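You operate a simulated robot arm through the tools that you are given. There is no shell and no other tool.

The job below is to be done with a simulated robot arm. You get a single attempt, and the scene is never put back.

## Task
Oil the rusty green lock and unlock it with its own key.
Fine: can on the green circle, straw over the keyway, one puff; put it back before the key goes in; the plate names the key; leave it turned. Set down upright: spray can.

Only the result counts: the job must be done as asked and must still hold three seconds after the hand-in. Knocking over, shifting, dropping, spilling or breaking anything else fails it.

## Robot
A 6-joint arm with a two-finger parallel gripper, fixed in place. Base frame: the origin is at the foot of the arm, x ahead of it, y to its left, z up; the work surface is at about z = 0.74. Lengths are in m, angles in degrees, forces in N, time in s.
Its first joint turns from -166.0 to 166.0 degrees. Payload 3.91 kg.
Tool frame: the origin (TCP) lies between the finger pads and is the grasp point; the fingertips stand 0.03 m ahead of it; z points along the fingers, y is the line along which they close. Largest opening 0.11 m; finger width 0.02, thickness 0.01; the body of the gripper, 0.048 by 0.112 m, starts 0.055 m behind the TCP.
Orientation is that of the tool frame in the base frame, as a unit quaternion [x, y, z, w]. With the fingers straight down and closing along the base's y, the tool's x points along the base's -x, its y along +y and its z along -z.

## Interface
- The arm moves only by the tool move_arm. Its argument "targets" is a list of rows, each an object of numbers (a shift or turn left out is 0, a gripper value left out holds the last): "x", "y", "z": the shift along the tool's x, y, z in m; "ax", "ay", "az": the turn, a rotation vector about the tool's x, y, z in degrees. In form: [{"x": .., "y": .., "z": .., "ax": .., "ay": .., "az": ..}, ...]. A call has 1 to 20 rows; each row is the pose to reach, as a shift and turn from the pose commanded when the call began, along the tool's axes at that moment. "claw" is the finger opening in m, from 0 to 0.11, set as the call begins (left out, the last holds). Each row takes 0.2 s and may step no farther than 0.05 m and 8.6 degrees from the row before; otherwise, or with a gripper value out of range, the whole call is refused. A pose out of reach is approached as far as the arm can. The call stops where the force on the tool passes 40 N (or 10 N more than at its start, if that is more) or the arm is blocked; 0.2 s more then pass. Each finger travels about 0.153 m/s and halts on what it meets, pressing with about 37 N; the grip force reading is that of the motor and also rises with nothing between the fingers. The clock runs only during rows and for 0.2 s after the last one: add rows that repeat a pose to give the fingers time. The reply holds the time, the measured pose of the TCP, the force on the tool along the base axes, the opening and the grip force, in the units named above and with some noise, with the torque about the TCP (base axes, N m) and any sound that the robot's microphone picked up.
- Cameras (640 x 400 px; columns grow to the right, rows downward): "scene" is fixed at [0.4012, 0.6501, 1.4882]; the picture's right is [-0.94, -0.35, 0.00], its down [-0.20, 0.54, -0.82] and it looks along [0.29, -0.77, -0.57] (base axes); focal length 274 px, centre (320, 200). "wrist" rides on the gripper at [0.072, 0.017, -0.103] in the tool frame; the picture's right is [-0.23, 0.97, 0.00], its down [-0.76, -0.18, -0.62] and it looks along [-0.61, -0.14, 0.78] (tool axes); focal length 222 px, centre (320, 200). There is no depth. A picture from a camera that has moved, and an enlarged one, comes with that camera's place and axes in the base frame and with its lens.
- get_image(camera): a new picture of that camera. It takes no simulated time.
- enlarge(camera, box): a new picture of the part [left, top, right, bottom] of that camera's present view, enlarged. It takes no simulated time.
- job_done(): hands the job in; it is judged then, once.

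Places have to be worked out from the pictures, the camera data and where the tool is seen. Open the gripper and draw the arm clear of the work before you hand the job in, unless the task says otherwise.

The tools are called after "Call:" as a command line: name --argument value ..., lists and objects as JSON in quotes. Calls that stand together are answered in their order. move_arm: Moves the arm, as the interface text tells. Its arguments: {"type":"object","properties":{"targets":{"type":"array"},"claw":{"type":"number"}},"required":["targets"]} The other tools are called the same way: get_image (camera) takes a picture; enlarge (camera, box) takes an enlarged picture of a part of a camera's view; job_done () hands the job in.

At the start:

```text
clock: 0.0
eef_pos: [0.5199, 0.1901, 1.3236]
tool_rot: [0.0, 1.0, 0.0, 0.0]
wrist_force: [0.5, -0.5, -0.4]
ft_torque: [-0.02, 0.0, 0.01]
gripper_width: 0.1097
finger_force: 0.0
```

scene: 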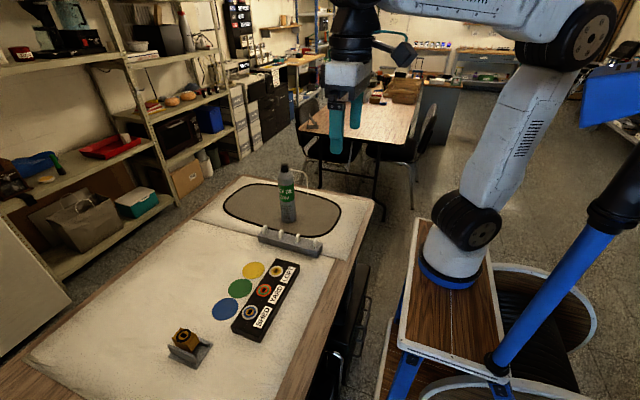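
wrist: 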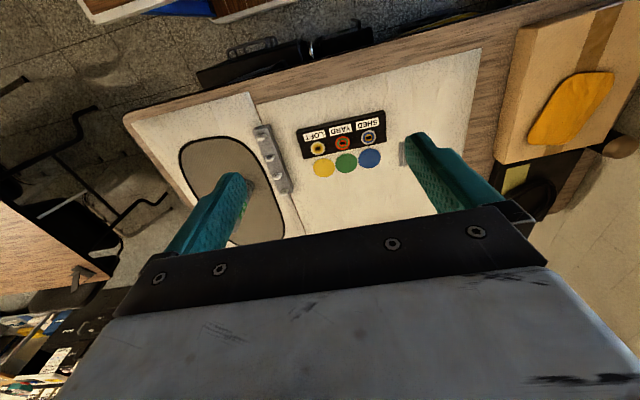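

The scene shows a can on an oval mat, a rack with three keys, a plate with three locks (SHED, YARD, LOFT), three coloured discs, and some cradle with a brownish block. I'll enlarge these parts to read details.

Call:
enlarge --camera "scene" --box '[200, 250, 310, 350]'

Call:
enlarge --camera "scene" --box '[220, 150, 350, 260]'

Call:
enlarge --camera "scene" --box '[150, 310, 230, 380]'

Call:
enlarge --camera "wrist" --box '[240, 90, 420, 210]'

```text
4.00 times, centred on (255, 300) of scene
camera zoom: at [0.4012, 0.6501, 1.4882], right [-0.94, -0.35, 0.0], down [-0.2, 0.54, -0.82], along [0.29, -0.77, -0.57], focal length 1095 px, centre (580, -200)
```

zoom: 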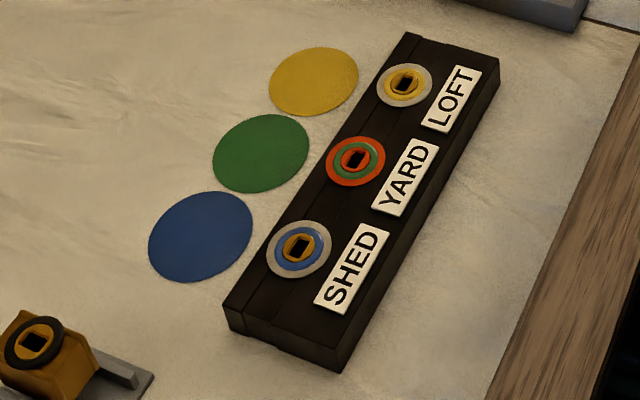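

```text
3.64 times, centred on (285, 205) of scene
camera zoom: at [0.4012, 0.6501, 1.4882], right [-0.94, -0.35, 0.0], down [-0.2, 0.54, -0.82], along [0.29, -0.77, -0.57], focal length 996 px, centre (447, 182)
```

zoom: 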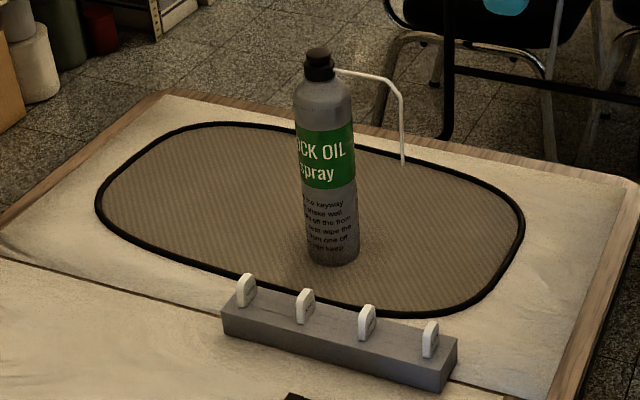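

```text
5.71 times, centred on (190, 345) of scene
camera zoom: at [0.4012, 0.6501, 1.4882], right [-0.94, -0.35, 0.0], down [-0.2, 0.54, -0.82], along [0.29, -0.77, -0.57], focal length 1565 px, centre (1063, -629)
```

zoom: 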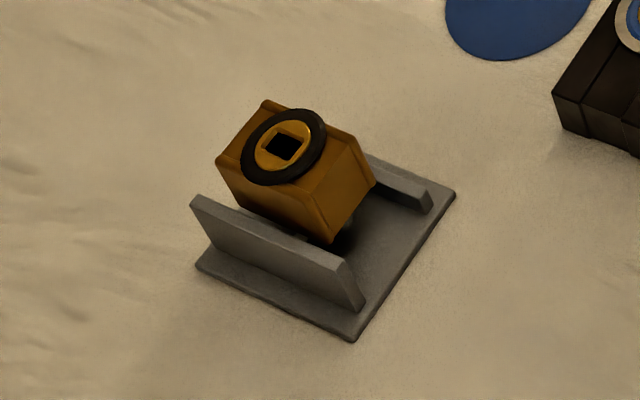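

```text
3.33 times, centred on (330, 150) of wrist
camera zoom: at [0.4473, 0.2066, 1.4251], right [0.23, 0.97, 0.0], down [0.76, -0.18, 0.62], along [0.61, -0.14, -0.78], focal length 740 px, centre (287, 367)
```

zoom: 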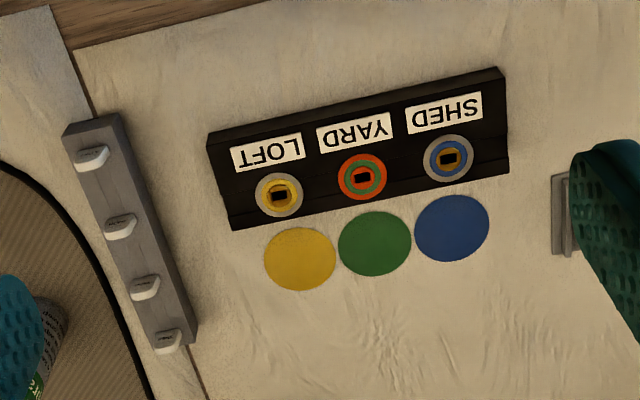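

Let me read the can's label and the key tags more closely.

Call:
enlarge --camera "scene" --box '[268, 155, 318, 230]'

Call:
enlarge --camera "scene" --box '[260, 220, 325, 262]'

Call:
enlarge --camera "wrist" --box '[245, 115, 300, 205]'

Call:
enlarge --camera "scene" --box '[245, 280, 285, 310]'

```text
5.33 times, centred on (293, 192) of scene
camera zoom: at [0.4012, 0.6501, 1.4882], right [-0.94, -0.35, 0.0], down [-0.2, 0.54, -0.82], along [0.29, -0.77, -0.57], focal length 1460 px, centre (464, 240)
```

zoom: 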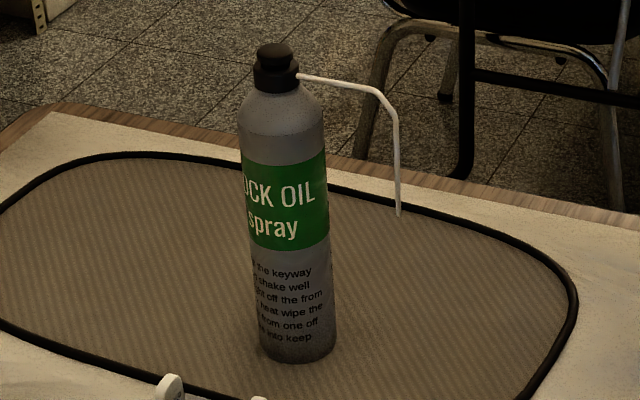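

```text
9.52 times, centred on (292, 241) of scene
camera zoom: at [0.4012, 0.6501, 1.4882], right [-0.94, -0.35, 0.0], down [-0.2, 0.54, -0.82], along [0.29, -0.77, -0.57], focal length 2608 px, centre (582, -190)
```

zoom: 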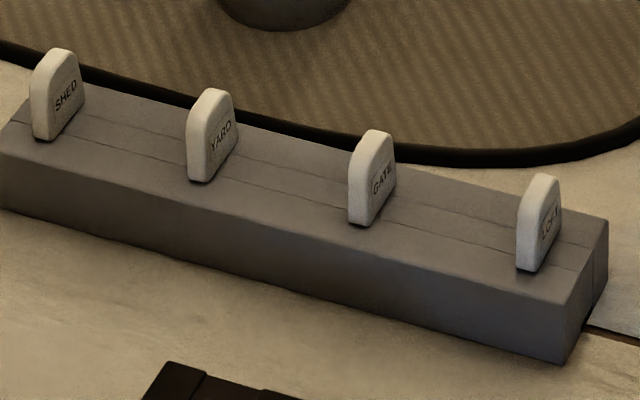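

```text
4.44 times, centred on (272, 160) of wrist
camera zoom: at [0.4473, 0.2066, 1.4251], right [0.23, 0.97, 0.0], down [0.76, -0.18, 0.62], along [0.61, -0.14, -0.78], focal length 987 px, centre (531, 378)
```

zoom: 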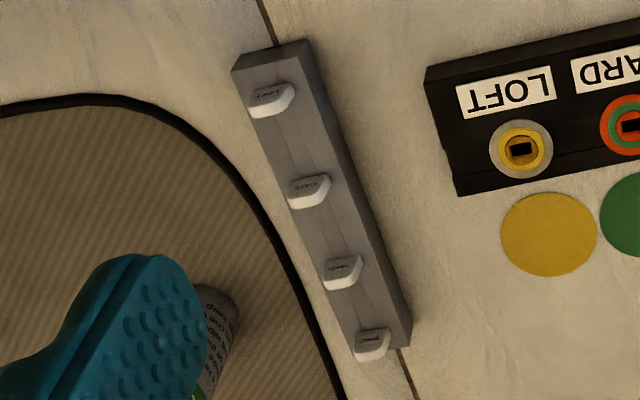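

```text
13.33 times, centred on (265, 295) of scene
camera zoom: at [0.4012, 0.6501, 1.4882], right [-0.94, -0.35, 0.0], down [-0.2, 0.54, -0.82], along [0.29, -0.77, -0.57], focal length 3651 px, centre (1053, -1067)
```

zoom: 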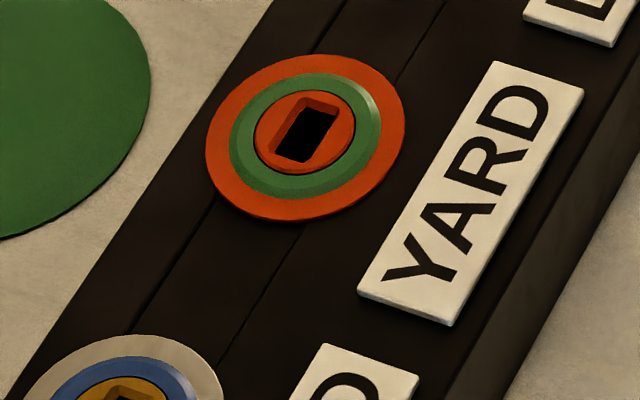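

The rack keys read SHED, YARD, GATE and LOFT; the rusty lock with the green ring carries the plate YARD (keyway near x=0.751, y=0.207, z≈0.77), and the green circle is near (0.840, 0.209). The can stands near (0.848, -0.16), about 0.26 m tall. I'll move toward the can to see it closer with the wrist camera.

Call:
move_arm --targets '[{"x": -0.0125, "y": -0.0375, "z": 0.0125}, {"x": -0.025, "y": -0.075, "z": 0.025}, {"x": -0.0375, "y": -0.1125, "z": 0.0375}, {"x": -0.05, "y": -0.15, "z": 0.05}, {"x": -0.0625, "y": -0.1875, "z": 0.0625}, {"x": -0.075, "y": -0.225, "z": 0.075}, {"x": -0.0875, "y": -0.2625, "z": 0.0875}, {"x": -0.1, "y": -0.3, "z": 0.1}]'

Call:
get_image --camera "wrist"

Call:
get_image --camera "scene"

```text
clock: 1.8
eef_pos: [0.6189, -0.1128, 1.2242]
tool_rot: [0.0, 1.0, -0.001, 0.0]
wrist_force: [-0.2, 0.0, 1.0]
ft_torque: [-0.03, -0.04, 0.02]
gripper_width: 0.11
finger_force: 0.0
```

```text
taken
camera wrist: at [0.5468, -0.0962, 1.3257], right [0.23, 0.97, 0.0], down [0.76, -0.18, 0.62], along [0.61, -0.14, -0.78], focal length 222 px, centre (320, 200)
```

wrist: 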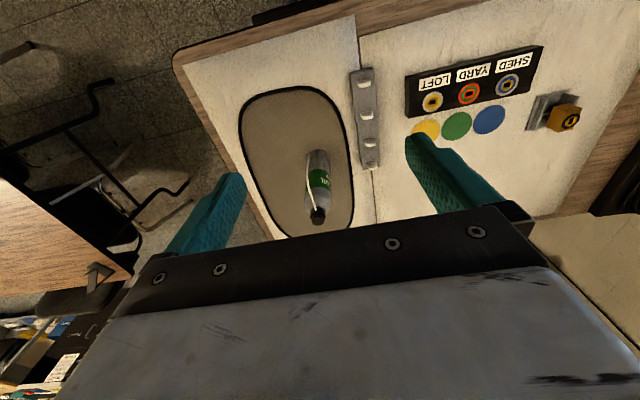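

```text
taken
```

scene: 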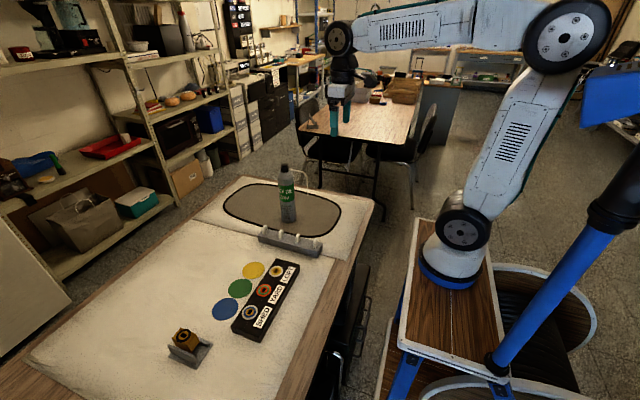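

The can is seen from above now; let me enlarge the can and rack in this view.

Call:
enlarge --camera "wrist" --box '[270, 130, 370, 240]'

Call:
enlarge --camera "wrist" --box '[340, 40, 600, 180]'

Call:
enlarge --camera "wrist" --box '[340, 60, 400, 180]'

```text
3.64 times, centred on (320, 185) of wrist
camera zoom: at [0.5468, -0.0962, 1.3257], right [0.23, 0.97, 0.0], down [0.76, -0.18, 0.62], along [0.61, -0.14, -0.78], focal length 808 px, centre (320, 254)
```

zoom: 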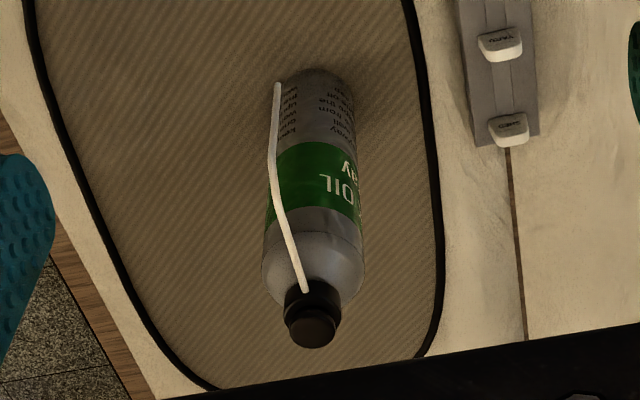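

```text
2.46 times, centred on (470, 110) of wrist
camera zoom: at [0.5468, -0.0962, 1.3257], right [0.23, 0.97, 0.0], down [0.76, -0.18, 0.62], along [0.61, -0.14, -0.78], focal length 547 px, centre (-49, 422)
```

zoom: 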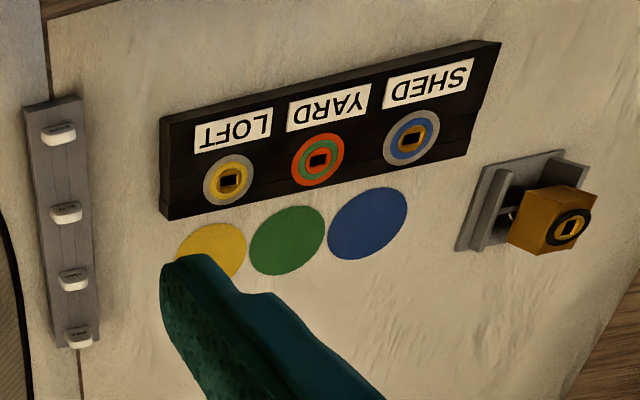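

```text
3.33 times, centred on (370, 120) of wrist
camera zoom: at [0.5468, -0.0962, 1.3257], right [0.23, 0.97, 0.0], down [0.76, -0.18, 0.62], along [0.61, -0.14, -0.78], focal length 740 px, centre (153, 467)
```

zoom: 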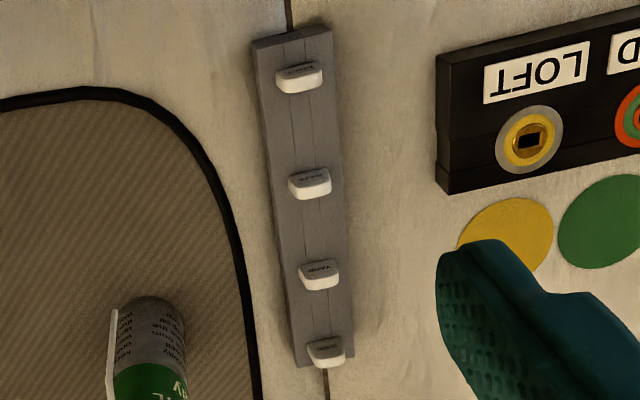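

The can axis is near (0.853, -0.172), its top near z≈1.0, and the straw points along -x with its tip about (0.761, -0.173, 0.88). I'll go lower in front of the can for a closer, more level look at its top and straw.

Call:
move_arm --targets '[{"x": -0.0042, "y": -0.0114, "z": 0.0388}, {"x": -0.0084, "y": -0.0228, "z": 0.0776}, {"x": -0.0126, "y": -0.0342, "z": 0.1164}, {"x": -0.0168, "y": -0.0456, "z": 0.1552}, {"x": -0.021, "y": -0.057, "z": 0.194}, {"x": -0.021, "y": -0.057, "z": 0.194}]'

Call:
get_image --camera "wrist"

Call:
enlarge --camera "wrist" --box '[240, 60, 400, 220]'

```text
clock: 3.2
eef_pos: [0.6418, -0.1662, 1.0288]
tool_rot: [0.0, 1.0, 0.0, 0.001]
wrist_force: [0.0, 0.0, 0.8]
ft_torque: [0.0, -0.01, 0.01]
gripper_width: 0.11
finger_force: 0.1
```

```text
taken
camera wrist: at [0.5685, -0.1507, 1.1307], right [0.23, 0.97, 0.0], down [0.76, -0.18, 0.62], along [0.61, -0.14, -0.78], focal length 222 px, centre (320, 200)
```

wrist: 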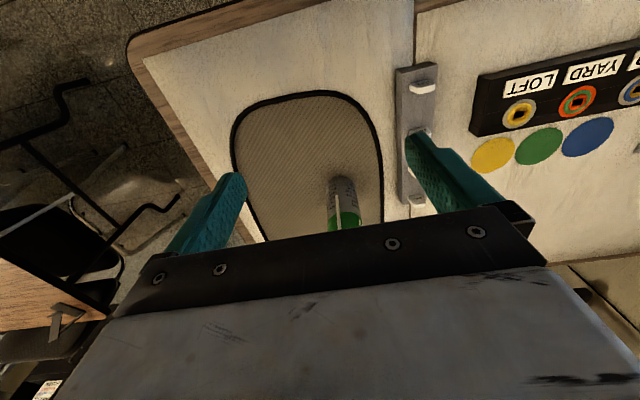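

```text
2.50 times, centred on (320, 140) of wrist
camera zoom: at [0.5685, -0.1507, 1.1307], right [0.23, 0.97, 0.0], down [0.76, -0.18, 0.62], along [0.61, -0.14, -0.78], focal length 555 px, centre (320, 350)
```

zoom: 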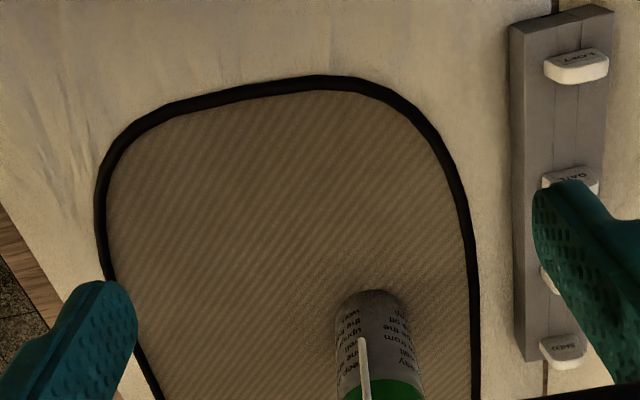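

The can axis works out at about (0.8525, -0.1715) and the straw tip at (0.761, -0.1725, 0.879), so the straw reaches 0.092 m toward -x. I'll rise and move over the can with the fingers open.

Call:
move_arm --targets '[{"z": -0.05}, {"z": -0.1}, {"x": -0.0423, "y": -0.001, "z": -0.11}, {"x": -0.0846, "y": -0.002, "z": -0.11}, {"x": -0.1269, "y": -0.003, "z": -0.11}, {"x": -0.1692, "y": -0.004, "z": -0.11}, {"x": -0.2116, "y": -0.0046, "z": -0.11}, {"x": -0.2116, "y": -0.0046, "z": -0.11}]'

Call:
get_image --camera "wrist"

Call:
get_image --camera "scene"

Call:
enlarge --camera "scene" --box '[240, 100, 340, 240]'

```text
clock: 5.0
eef_pos: [0.8535, -0.1696, 1.1409]
tool_rot: [0.0, 1.0, 0.0, 0.0]
wrist_force: [-0.7, -0.6, 0.5]
ft_torque: [0.0, -0.02, -0.03]
gripper_width: 0.11
finger_force: 0.1
```

```text
taken
camera wrist: at [0.7801, -0.1539, 1.2432], right [0.23, 0.97, 0.0], down [0.76, -0.18, 0.62], along [0.61, -0.14, -0.78], focal length 222 px, centre (320, 200)
```

wrist: 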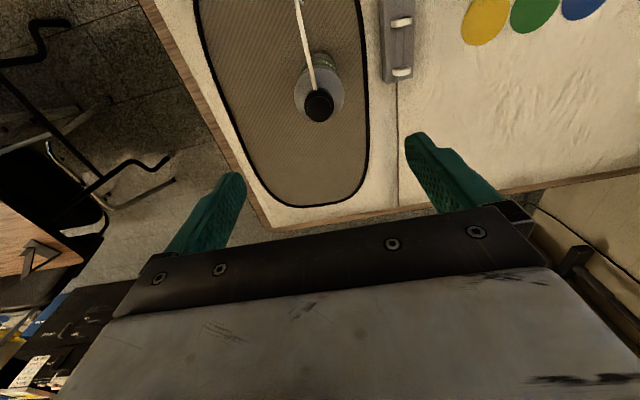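

```text
taken
```

scene: 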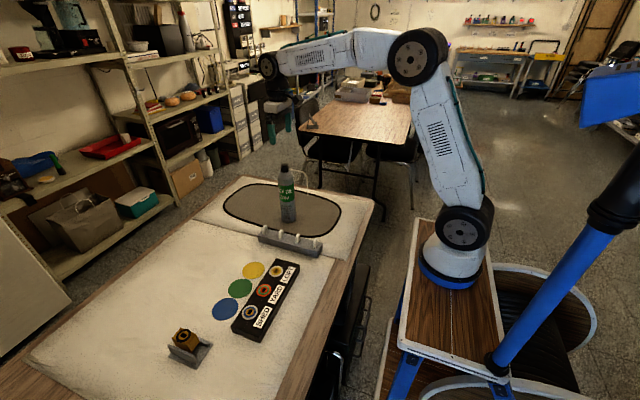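

```text
2.86 times, centred on (290, 170) of scene
camera zoom: at [0.4012, 0.6501, 1.4882], right [-0.94, -0.35, 0.0], down [-0.2, 0.54, -0.82], along [0.29, -0.77, -0.57], focal length 782 px, centre (406, 286)
```

zoom: 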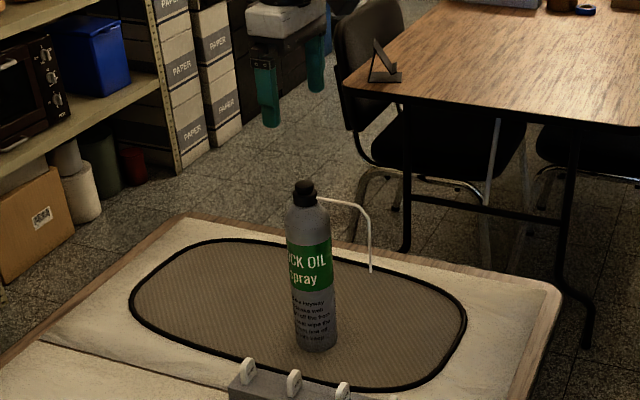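

The gripper is over the can. I'll enlarge the wrist view to refine the can's axis and straw direction before descending.

Call:
enlarge --camera "wrist" --box '[260, 0, 380, 130]'

Call:
enlarge --camera "wrist" --box '[290, 80, 350, 130]'

```text
3.08 times, centred on (320, 65) of wrist
camera zoom: at [0.7801, -0.1539, 1.2432], right [0.23, 0.97, 0.0], down [0.76, -0.18, 0.62], along [0.61, -0.14, -0.78], focal length 684 px, centre (320, 615)
```

zoom: 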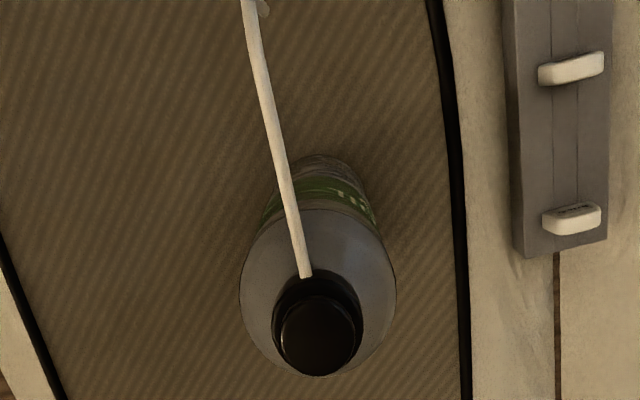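

```text
8.00 times, centred on (320, 105) of wrist
camera zoom: at [0.7801, -0.1539, 1.2432], right [0.23, 0.97, 0.0], down [0.76, -0.18, 0.62], along [0.61, -0.14, -0.78], focal length 1777 px, centre (320, 960)
```

zoom: 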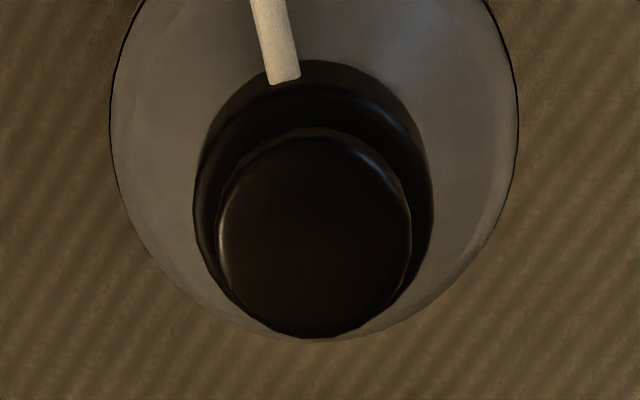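

The button top is near z≈1.00 and the can axis about (0.852, -0.1715), so a TCP height of 0.957 keeps the palm about 9 mm above the button while the fingertips overlap the cylindrical body. I descend with open fingers.

Call:
move_arm --targets '[{"z": 0.045}, {"z": 0.09}, {"z": 0.135}, {"z": 0.16}, {"z": 0.175}, {"z": 0.182}, {"z": 0.182}]' --claw 0.11

Call:
enlarge --camera "scene" --box '[250, 130, 330, 230]'

Call:
get_image --camera "wrist"

```text
clock: 6.6
eef_pos: [0.8537, -0.1719, 0.9562]
tool_rot: [0.0, 1.0, 0.0, 0.0]
wrist_force: [0.3, -0.4, 0.5]
ft_torque: [0.01, -0.01, 0.01]
gripper_width: 0.1099
finger_force: 0.1
```

```text
4.00 times, centred on (290, 180) of scene
camera zoom: at [0.4012, 0.6501, 1.4882], right [-0.94, -0.35, 0.0], down [-0.2, 0.54, -0.82], along [0.29, -0.77, -0.57], focal length 1095 px, centre (440, 280)
```

zoom: 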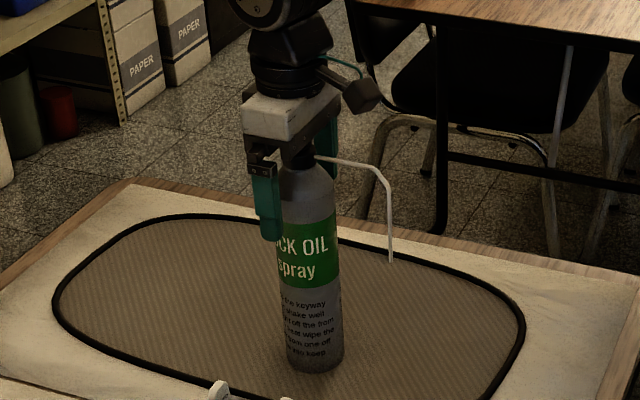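

```text
taken
camera wrist: at [0.7801, -0.1555, 1.0587], right [0.23, 0.97, 0.0], down [0.76, -0.18, 0.62], along [0.61, -0.14, -0.78], focal length 222 px, centre (320, 200)
```

wrist: 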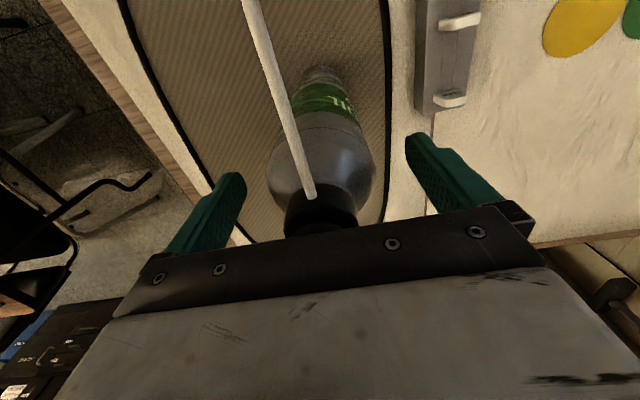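

The fingers straddle the can with no contact force. Now I close the gripper.

Call:
move_arm --targets '[{"z": 0}, {"z": 0}, {"z": 0}, {"z": 0}]' --claw 0.03

Call:
enlarge --camera "scene" --box '[250, 130, 330, 230]'

Call:
get_image --camera "wrist"

```text
clock: 7.6
eef_pos: [0.8539, -0.1712, 0.9566]
tool_rot: [0.001, 1.0, 0.0, 0.0]
wrist_force: [-0.3, 1.1, 0.1]
ft_torque: [0.21, -0.08, -0.03]
gripper_width: 0.0612
finger_force: 37.2
```

```text
4.00 times, centred on (290, 180) of scene
camera zoom: at [0.4012, 0.6501, 1.4882], right [-0.94, -0.35, 0.0], down [-0.2, 0.54, -0.82], along [0.29, -0.77, -0.57], focal length 1095 px, centre (440, 280)
```

zoom: 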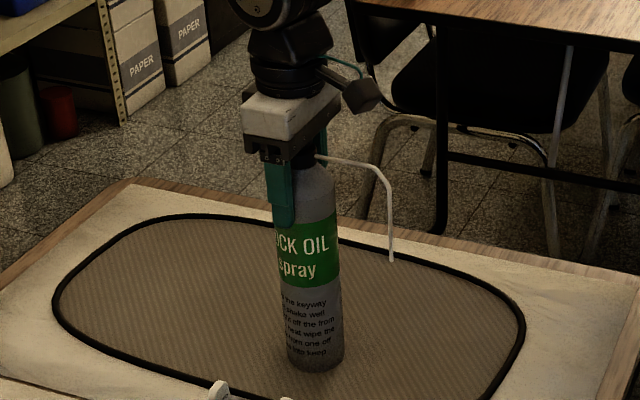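

```text
taken
camera wrist: at [0.7801, -0.1554, 1.059], right [0.23, 0.97, 0.0], down [0.76, -0.18, 0.62], along [0.61, -0.14, -0.78], focal length 222 px, centre (320, 200)
```

wrist: 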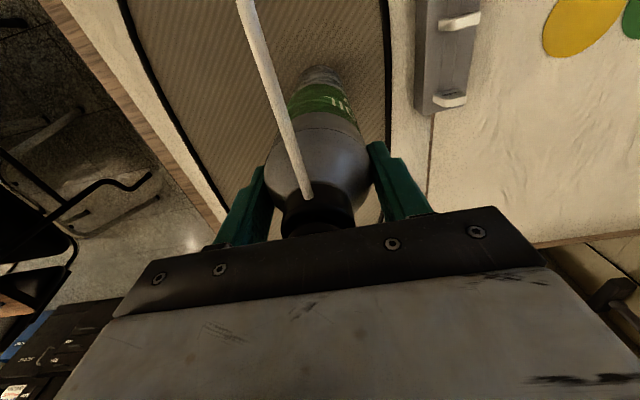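

The can is gripped (0.061 m opening, 37 N). I'll lift it slowly a little first to check the grip.

Call:
move_arm --targets '[{"z": -0.005}, {"z": -0.015}, {"z": -0.03}, {"z": -0.05}, {"z": -0.05}]'

Call:
enlarge --camera "scene" --box '[250, 110, 330, 230]'

Call:
get_image --camera "wrist"

```text
clock: 8.8
eef_pos: [0.8534, -0.1724, 1.0069]
tool_rot: [0.0, 1.0, 0.0, 0.0]
wrist_force: [-0.1, -0.2, -3.9]
ft_torque: [-0.02, 0.01, -0.01]
gripper_width: 0.0612
finger_force: 37.4
```

```text
3.33 times, centred on (290, 170) of scene
camera zoom: at [0.4012, 0.6501, 1.4882], right [-0.94, -0.35, 0.0], down [-0.2, 0.54, -0.82], along [0.29, -0.77, -0.57], focal length 913 px, centre (420, 300)
```

zoom: 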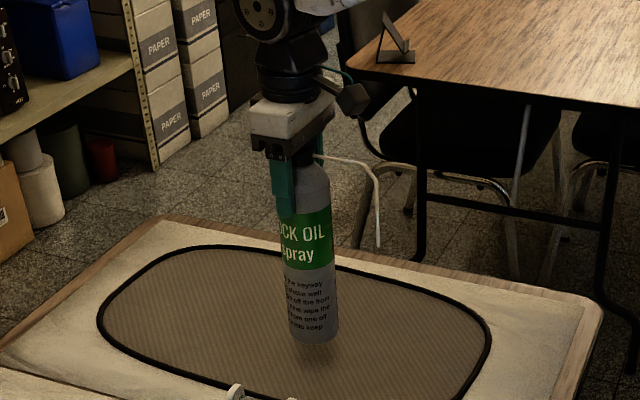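

```text
taken
camera wrist: at [0.7808, -0.1566, 1.1102], right [0.23, 0.97, 0.0], down [0.76, -0.18, 0.62], along [0.61, -0.14, -0.78], focal length 222 px, centre (320, 200)
```

wrist: 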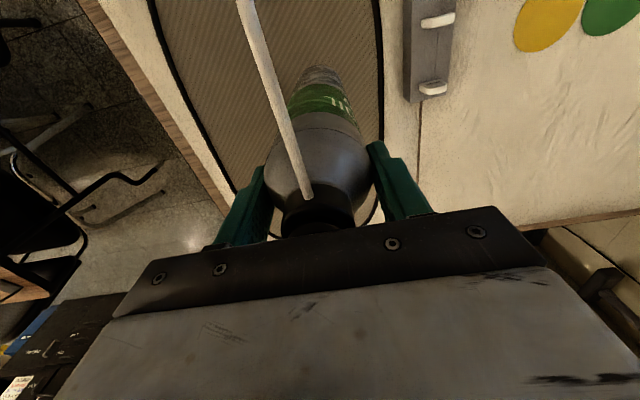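

Grip is secure (about 0.39 kg). I'll lift higher to clear the keys and carry the can across to above the green circle, aiming for TCP (0.842, 0.2095).

Call:
move_arm --targets '[{"z": -0.03}, {"z": -0.06}, {"x": 0.001, "y": 0.02, "z": -0.075}, {"x": 0.002, "y": 0.05, "z": -0.075}, {"x": 0.003, "y": 0.09, "z": -0.075}, {"x": 0.004, "y": 0.13, "z": -0.075}, {"x": 0.005, "y": 0.17, "z": -0.075}, {"x": 0.006, "y": 0.21, "z": -0.075}, {"x": 0.007, "y": 0.25, "z": -0.075}, {"x": 0.008, "y": 0.29, "z": -0.075}, {"x": 0.009, "y": 0.33, "z": -0.075}, {"x": 0.01, "y": 0.36, "z": -0.075}, {"x": 0.0105, "y": 0.375, "z": -0.075}, {"x": 0.0105, "y": 0.381, "z": -0.075}, {"x": 0.0105, "y": 0.381, "z": -0.075}]'

Call:
get_image --camera "wrist"

Call:
get_image --camera "scene"

```text
clock: 12.0
eef_pos: [0.8415, 0.2113, 1.0846]
tool_rot: [0.0, 1.0, 0.0, 0.0]
wrist_force: [-0.8, -0.3, -3.6]
ft_torque: [0.01, -0.04, 0.0]
gripper_width: 0.0617
finger_force: 37.3
```

```text
taken
camera wrist: at [0.7689, 0.2267, 1.1851], right [0.23, 0.97, 0.0], down [0.76, -0.18, 0.62], along [0.61, -0.14, -0.78], focal length 222 px, centre (320, 200)
```

wrist: 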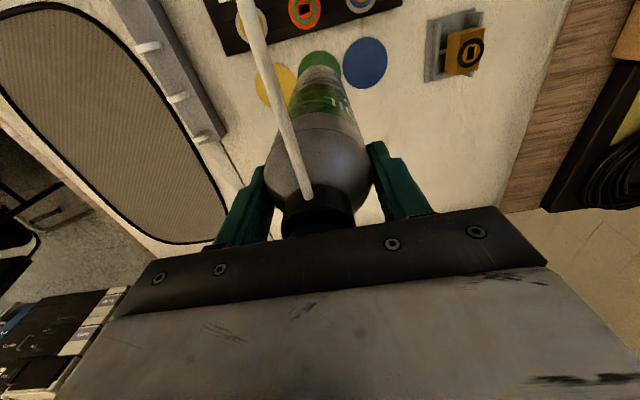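

```text
taken
```

scene: 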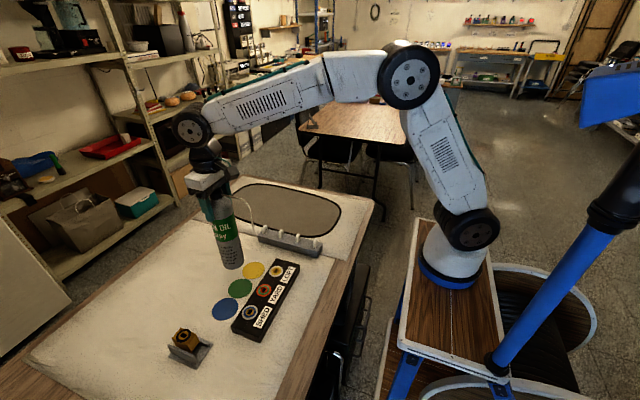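

The can hangs above the circle area. I'll enlarge to measure the keyway and green circle from this nearly overhead camera.

Call:
enlarge --camera "wrist" --box '[220, 0, 400, 110]'

Call:
enlarge --camera "scene" --box '[200, 190, 310, 340]'

```text
3.56 times, centred on (310, 55) of wrist
camera zoom: at [0.7689, 0.2267, 1.1851], right [0.23, 0.97, 0.0], down [0.76, -0.18, 0.62], along [0.61, -0.14, -0.78], focal length 790 px, centre (356, 716)
```

zoom: 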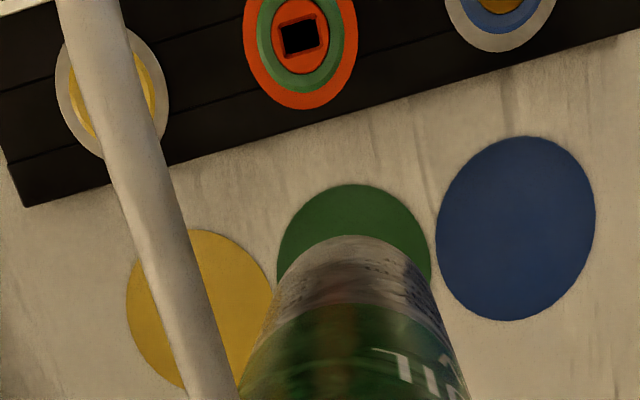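

```text
2.67 times, centred on (255, 265) of scene
camera zoom: at [0.4012, 0.6501, 1.4882], right [-0.94, -0.35, 0.0], down [-0.2, 0.54, -0.82], along [0.29, -0.77, -0.57], focal length 730 px, centre (493, 27)
```

zoom: 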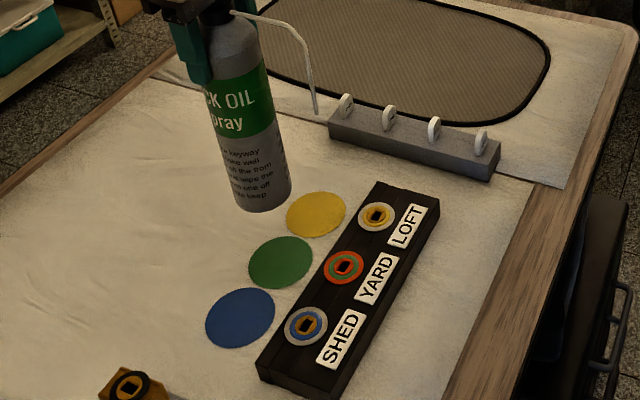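

The keyway measures (0.750, 0.2085) and the green circle (0.839, 0.209), consistent with the straw's 0.09 m reach, so the present x,y is right. I'll descend, slowing near the table.

Call:
move_arm --targets '[{"z": 0.035}, {"z": 0.07}, {"z": 0.095}, {"z": 0.11}, {"z": 0.118}, {"z": 0.121}, {"z": 0.121}]'

Call:
enlarge --camera "scene" --box '[190, 190, 310, 340]'

Call:
get_image --camera "wrist"

```text
clock: 13.6
eef_pos: [0.8433, 0.2109, 0.9619]
tool_rot: [0.0, 1.0, -0.001, 0.0]
wrist_force: [-0.5, -1.2, -3.3]
ft_torque: [0.01, -0.03, -0.01]
gripper_width: 0.0612
finger_force: 36.7
```

```text
2.67 times, centred on (250, 265) of scene
camera zoom: at [0.4012, 0.6501, 1.4882], right [-0.94, -0.35, 0.0], down [-0.2, 0.54, -0.82], along [0.29, -0.77, -0.57], focal length 730 px, centre (507, 27)
```

zoom: 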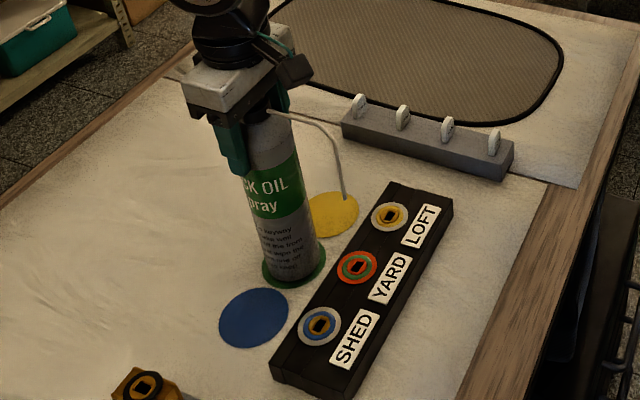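

```text
taken
camera wrist: at [0.7704, 0.2265, 1.0636], right [0.23, 0.97, 0.0], down [0.76, -0.18, 0.62], along [0.61, -0.14, -0.78], focal length 222 px, centre (320, 200)
```

wrist: 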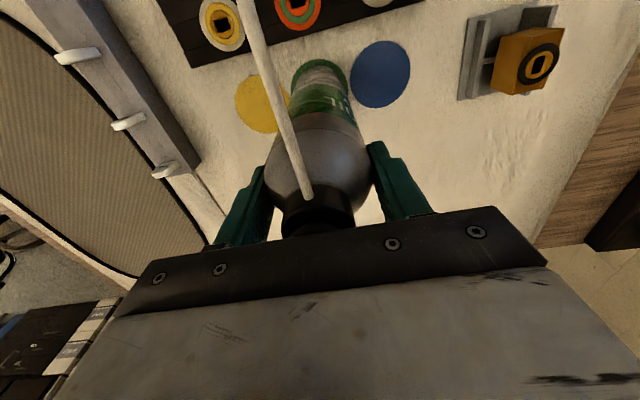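

The can is just above the green circle. Let me zoom in on the straw tip, the lock and the can's foot before setting it down.

Call:
enlarge --camera "scene" --box '[230, 215, 290, 275]'

Call:
enlarge --camera "scene" --box '[270, 270, 340, 310]'

Call:
enlarge --camera "scene" --box '[225, 260, 285, 310]'

```text
6.67 times, centred on (260, 245) of scene
camera zoom: at [0.4012, 0.6501, 1.4882], right [-0.94, -0.35, 0.0], down [-0.2, 0.54, -0.82], along [0.29, -0.77, -0.57], focal length 1826 px, centre (720, -100)
```

zoom: 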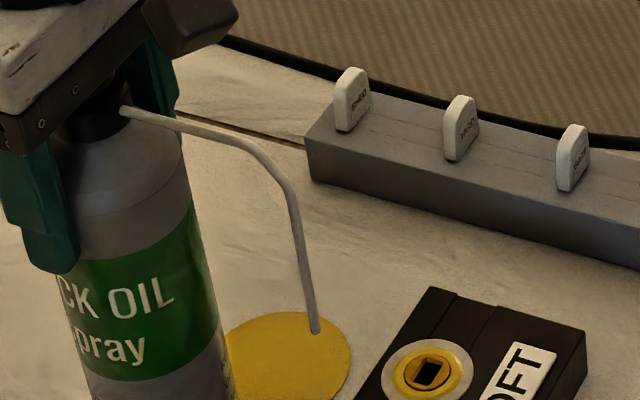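

```text
9.14 times, centred on (305, 290) of scene
camera zoom: at [0.4012, 0.6501, 1.4882], right [-0.94, -0.35, 0.0], down [-0.2, 0.54, -0.82], along [0.29, -0.77, -0.57], focal length 2504 px, centre (457, -623)
```

zoom: 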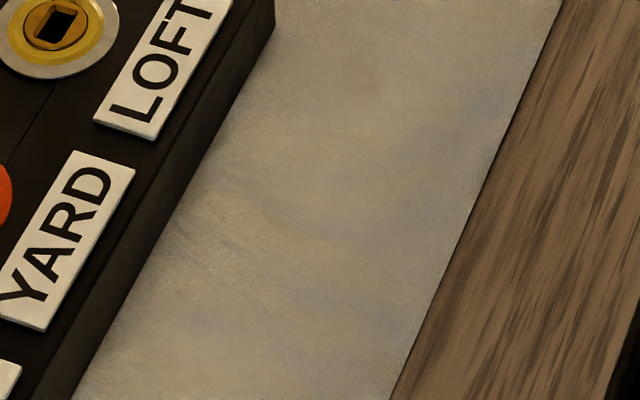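

```text
8.00 times, centred on (255, 285) of scene
camera zoom: at [0.4012, 0.6501, 1.4882], right [-0.94, -0.35, 0.0], down [-0.2, 0.54, -0.82], along [0.29, -0.77, -0.57], focal length 2191 px, centre (840, -480)
```

zoom: 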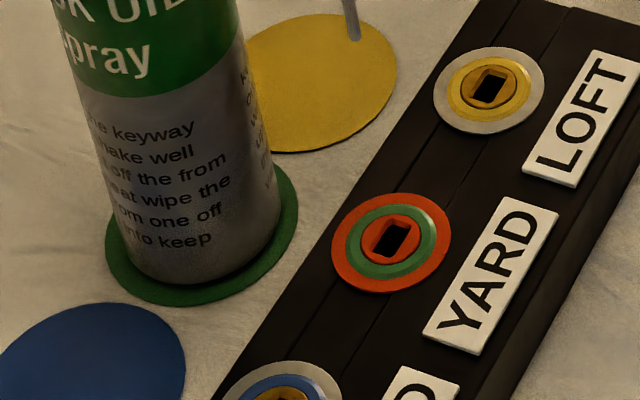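

The tip projects over the YARD keyway within a couple of millimetres and the can's foot is centred in the green circle. I'll lower in small steps, watching for contact.

Call:
move_arm --targets '[{"z": 0.001}, {"z": 0.002}, {"z": 0.003}, {"z": 0.004}, {"z": 0.004}]'

```text
clock: 14.8
eef_pos: [0.8439, 0.2101, 0.9569]
tool_rot: [0.001, 1.0, 0.0, 0.001]
wrist_force: [-0.2, 0.8, -2.8]
ft_torque: [-0.04, -0.03, 0.02]
gripper_width: 0.0613
finger_force: 36.8
```

Still no clear contact (−2.8 N). I continue down in 1 mm steps.

Call:
move_arm --targets '[{"z": 0.0005}, {"z": 0.001}, {"z": 0.0015}, {"z": 0.0015}]'

```text
clock: 15.8
eef_pos: [0.8427, 0.2095, 0.957]
tool_rot: [0.0, 1.0, 0.001, 0.002]
wrist_force: [1.9, -0.5, 10.6]
ft_torque: [-0.24, -0.1, 0.04]
gripper_width: 0.0613
finger_force: 36.8
```

The can has touched down (force swung to +10.6 N). I'll relieve the press by about 0.8 mm and then open the fingers.

Call:
move_arm --targets '[{"z": -0.0004}, {"z": -0.0008}, {"z": -0.0008}]'

```text
clock: 16.6
eef_pos: [0.8423, 0.2108, 0.9565]
tool_rot: [0.0, 1.0, 0.001, 0.002]
wrist_force: [5.2, -2.7, 12.2]
ft_torque: [-0.66, -0.78, 0.07]
gripper_width: 0.0612
finger_force: 37.0
```

There's still 12 N plus a little sideways load, so I'll relieve another millimetre before opening.

Call:
move_arm --targets '[{"z": -0.0005}, {"z": -0.001}, {"z": -0.001}, {"z": -0.001}]'

Call:
enlarge --camera "scene" --box '[190, 190, 310, 310]'

```text
clock: 17.6
eef_pos: [0.8425, 0.2107, 0.9571]
tool_rot: [-0.001, 1.0, 0.0, 0.0]
wrist_force: [2.0, -1.4, 3.7]
ft_torque: [-0.3, -0.27, 0.04]
gripper_width: 0.0617
finger_force: 37.4
```

```text
3.33 times, centred on (250, 250) of scene
camera zoom: at [0.4012, 0.6501, 1.4882], right [-0.94, -0.35, 0.0], down [-0.2, 0.54, -0.82], along [0.29, -0.77, -0.57], focal length 913 px, centre (553, 33)
```

zoom: 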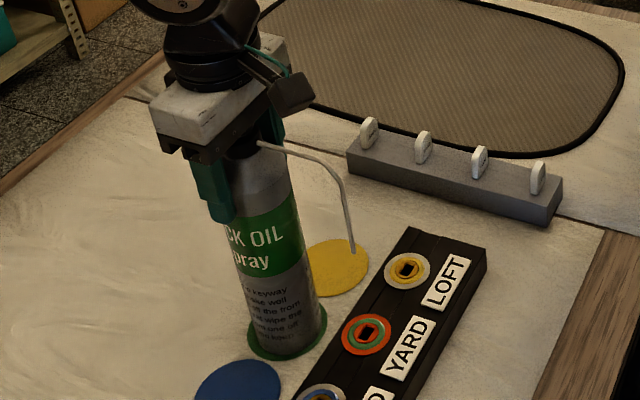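

Load is nearly neutral now, and the can stands on the green circle. I open the fingers.

Call:
move_arm --targets '[{"z": 0}, {"z": 0}, {"z": 0}]' --claw 0.11

Call:
enlarge --camera "scene" --box '[190, 190, 310, 310]'

Call:
get_image --camera "wrist"

```text
clock: 18.4
eef_pos: [0.8421, 0.2094, 0.9567]
tool_rot: [0.0, 1.0, 0.0, 0.0]
wrist_force: [0.5, 0.3, 0.3]
ft_torque: [0.02, -0.01, -0.03]
gripper_width: 0.1099
finger_force: 0.0
```

```text
3.33 times, centred on (250, 250) of scene
camera zoom: at [0.4012, 0.6501, 1.4882], right [-0.94, -0.35, 0.0], down [-0.2, 0.54, -0.82], along [0.29, -0.77, -0.57], focal length 913 px, centre (553, 33)
```

zoom: 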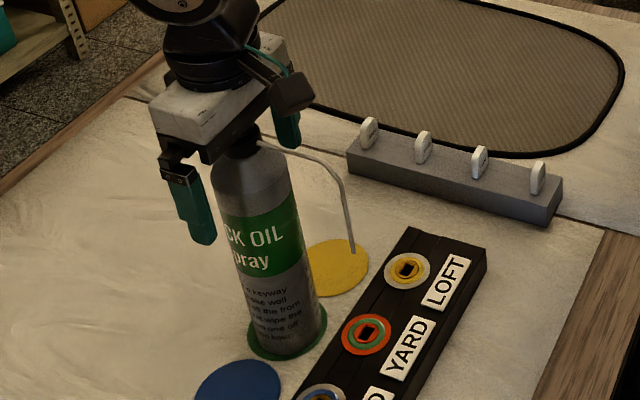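

```text
taken
camera wrist: at [0.769, 0.2262, 1.0593], right [0.23, 0.97, 0.0], down [0.76, -0.18, 0.62], along [0.61, -0.14, -0.78], focal length 222 px, centre (320, 200)
```

wrist: 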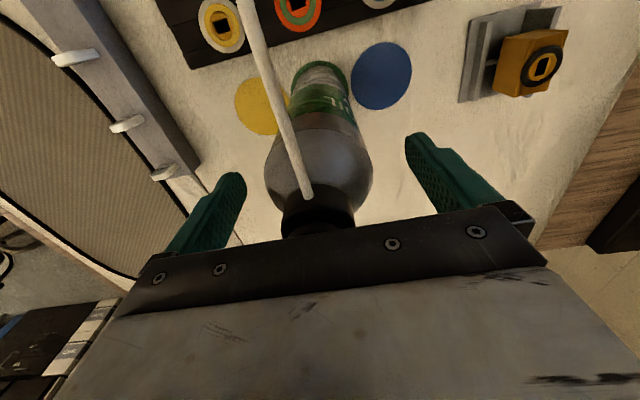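

The can stands freely and upright. I rise straight up and check straw/keyway alignment from above.

Call:
move_arm --targets '[{"z": -0.02}, {"z": -0.06}, {"z": -0.1}, {"z": -0.14}, {"z": -0.18}, {"z": -0.18}]'

Call:
get_image --camera "wrist"

Call:
enlarge --camera "wrist" --box '[250, 0, 390, 130]'

Call:
enlarge --camera "scene" --box '[200, 180, 300, 310]'

```text
clock: 19.8
eef_pos: [0.8433, 0.2085, 1.1384]
tool_rot: [0.0, 1.0, 0.0, 0.0]
wrist_force: [0.4, 0.4, -0.4]
ft_torque: [0.01, 0.01, 0.03]
gripper_width: 0.11
finger_force: 0.2
```

```text
taken
camera wrist: at [0.7696, 0.2248, 1.2403], right [0.23, 0.97, 0.0], down [0.76, -0.18, 0.62], along [0.61, -0.14, -0.78], focal length 222 px, centre (320, 200)
```

wrist: 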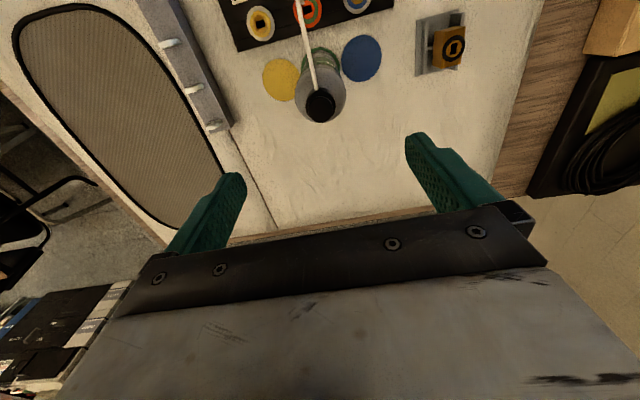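

```text
3.08 times, centred on (320, 65) of wrist
camera zoom: at [0.7696, 0.2248, 1.2403], right [0.23, 0.97, 0.0], down [0.76, -0.18, 0.62], along [0.61, -0.14, -0.78], focal length 684 px, centre (320, 615)
```

zoom: 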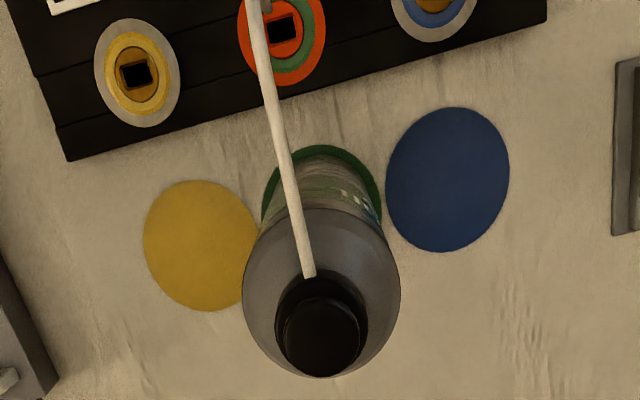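

```text
3.08 times, centred on (250, 245) of scene
camera zoom: at [0.4012, 0.6501, 1.4882], right [-0.94, -0.35, 0.0], down [-0.2, 0.54, -0.82], along [0.29, -0.77, -0.57], focal length 843 px, centre (535, 62)
```

zoom: 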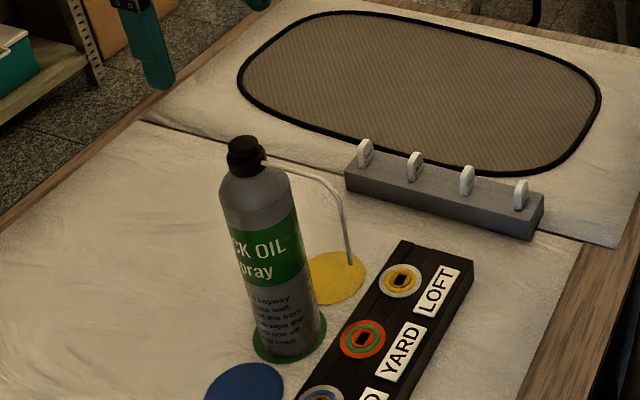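

From above, the can moved exactly as planned; computed tip ≈ (0.750, 0.2073) and keyway ≈ (0.750, 0.209). I'll back off toward the base to view the tip against the keyway directly from the front.

Call:
move_arm --targets '[{"x": 0.045}, {"x": 0.09}, {"x": 0.135}, {"x": 0.18}, {"x": 0.192}, {"x": 0.192}]'

Call:
enlarge --camera "wrist" --box '[280, 90, 380, 200]'

Call:
get_image --camera "wrist"

```text
clock: 21.2
eef_pos: [0.6513, 0.2098, 1.1381]
tool_rot: [0.0, 1.0, 0.0, 0.001]
wrist_force: [-1.0, 0.5, 0.0]
ft_torque: [-0.01, -0.01, 0.0]
gripper_width: 0.11
finger_force: 0.2
```

```text
3.64 times, centred on (330, 145) of wrist
camera zoom: at [0.5777, 0.2254, 1.2401], right [0.23, 0.97, 0.0], down [0.76, -0.18, 0.62], along [0.61, -0.14, -0.78], focal length 808 px, centre (284, 400)
```

zoom: 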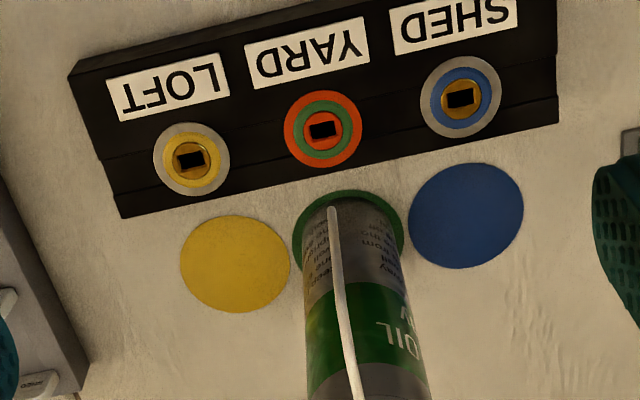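

```text
taken
camera wrist: at [0.5777, 0.2254, 1.2401], right [0.23, 0.97, 0.0], down [0.76, -0.18, 0.62], along [0.61, -0.14, -0.78], focal length 222 px, centre (320, 200)
```

wrist: 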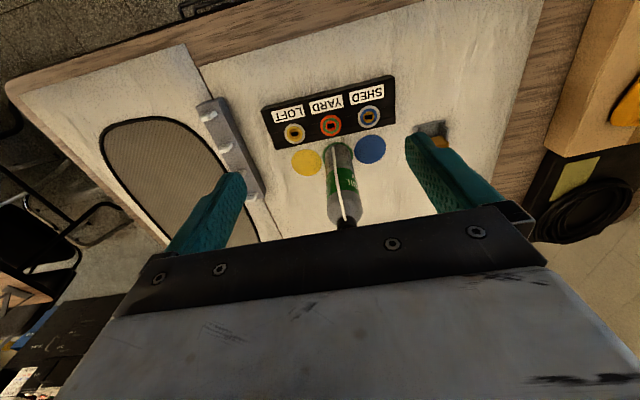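

Tip ≈ (0.749, 0.2089) is directly above the keyway ≈ (0.7497, 0.2083). Now I close the fingers and go above the spray button at (0.8405, 0.209).

Call:
move_arm --targets '[{"x": -0.04}, {"x": -0.08}, {"x": -0.12}, {"x": -0.16}, {"x": -0.1905, "y": -0.0005}, {"x": -0.1905, "y": -0.0005, "z": 0.04}, {"x": -0.1905, "y": -0.0005, "z": 0.07}, {"x": -0.1905, "y": -0.0005, "z": 0.07}]' --claw 0.0

Call:
enlarge --camera "scene" --box '[190, 170, 290, 270]'

Call:
get_image --camera "wrist"

```text
clock: 23.0
eef_pos: [0.8432, 0.2105, 1.067]
tool_rot: [0.0, 1.0, 0.0, 0.0]
wrist_force: [-0.7, -0.3, -0.4]
ft_torque: [0.0, -0.01, -0.05]
gripper_width: 0.0
finger_force: 37.4
```

```text
4.00 times, centred on (240, 220) of scene
camera zoom: at [0.4012, 0.6501, 1.4882], right [-0.94, -0.35, 0.0], down [-0.2, 0.54, -0.82], along [0.29, -0.77, -0.57], focal length 1095 px, centre (640, 120)
```

zoom: 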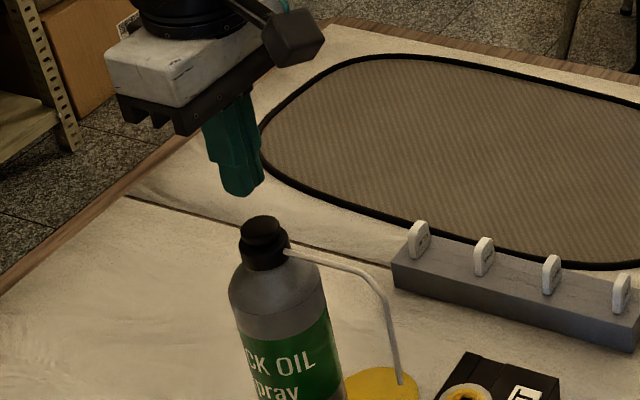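

```text
taken
camera wrist: at [0.7696, 0.2255, 1.1687], right [0.23, 0.97, 0.0], down [0.76, -0.18, 0.62], along [0.61, -0.14, -0.78], focal length 222 px, centre (320, 200)
```

wrist: 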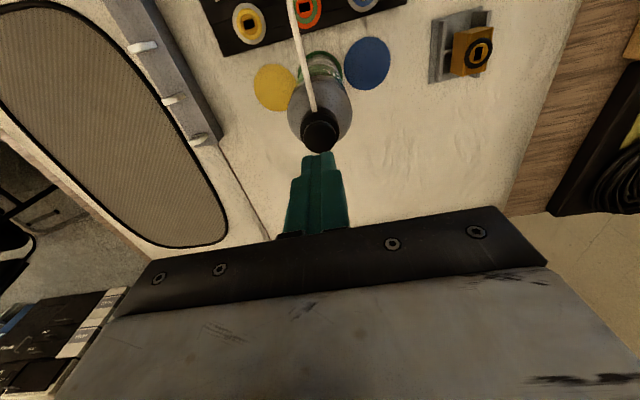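

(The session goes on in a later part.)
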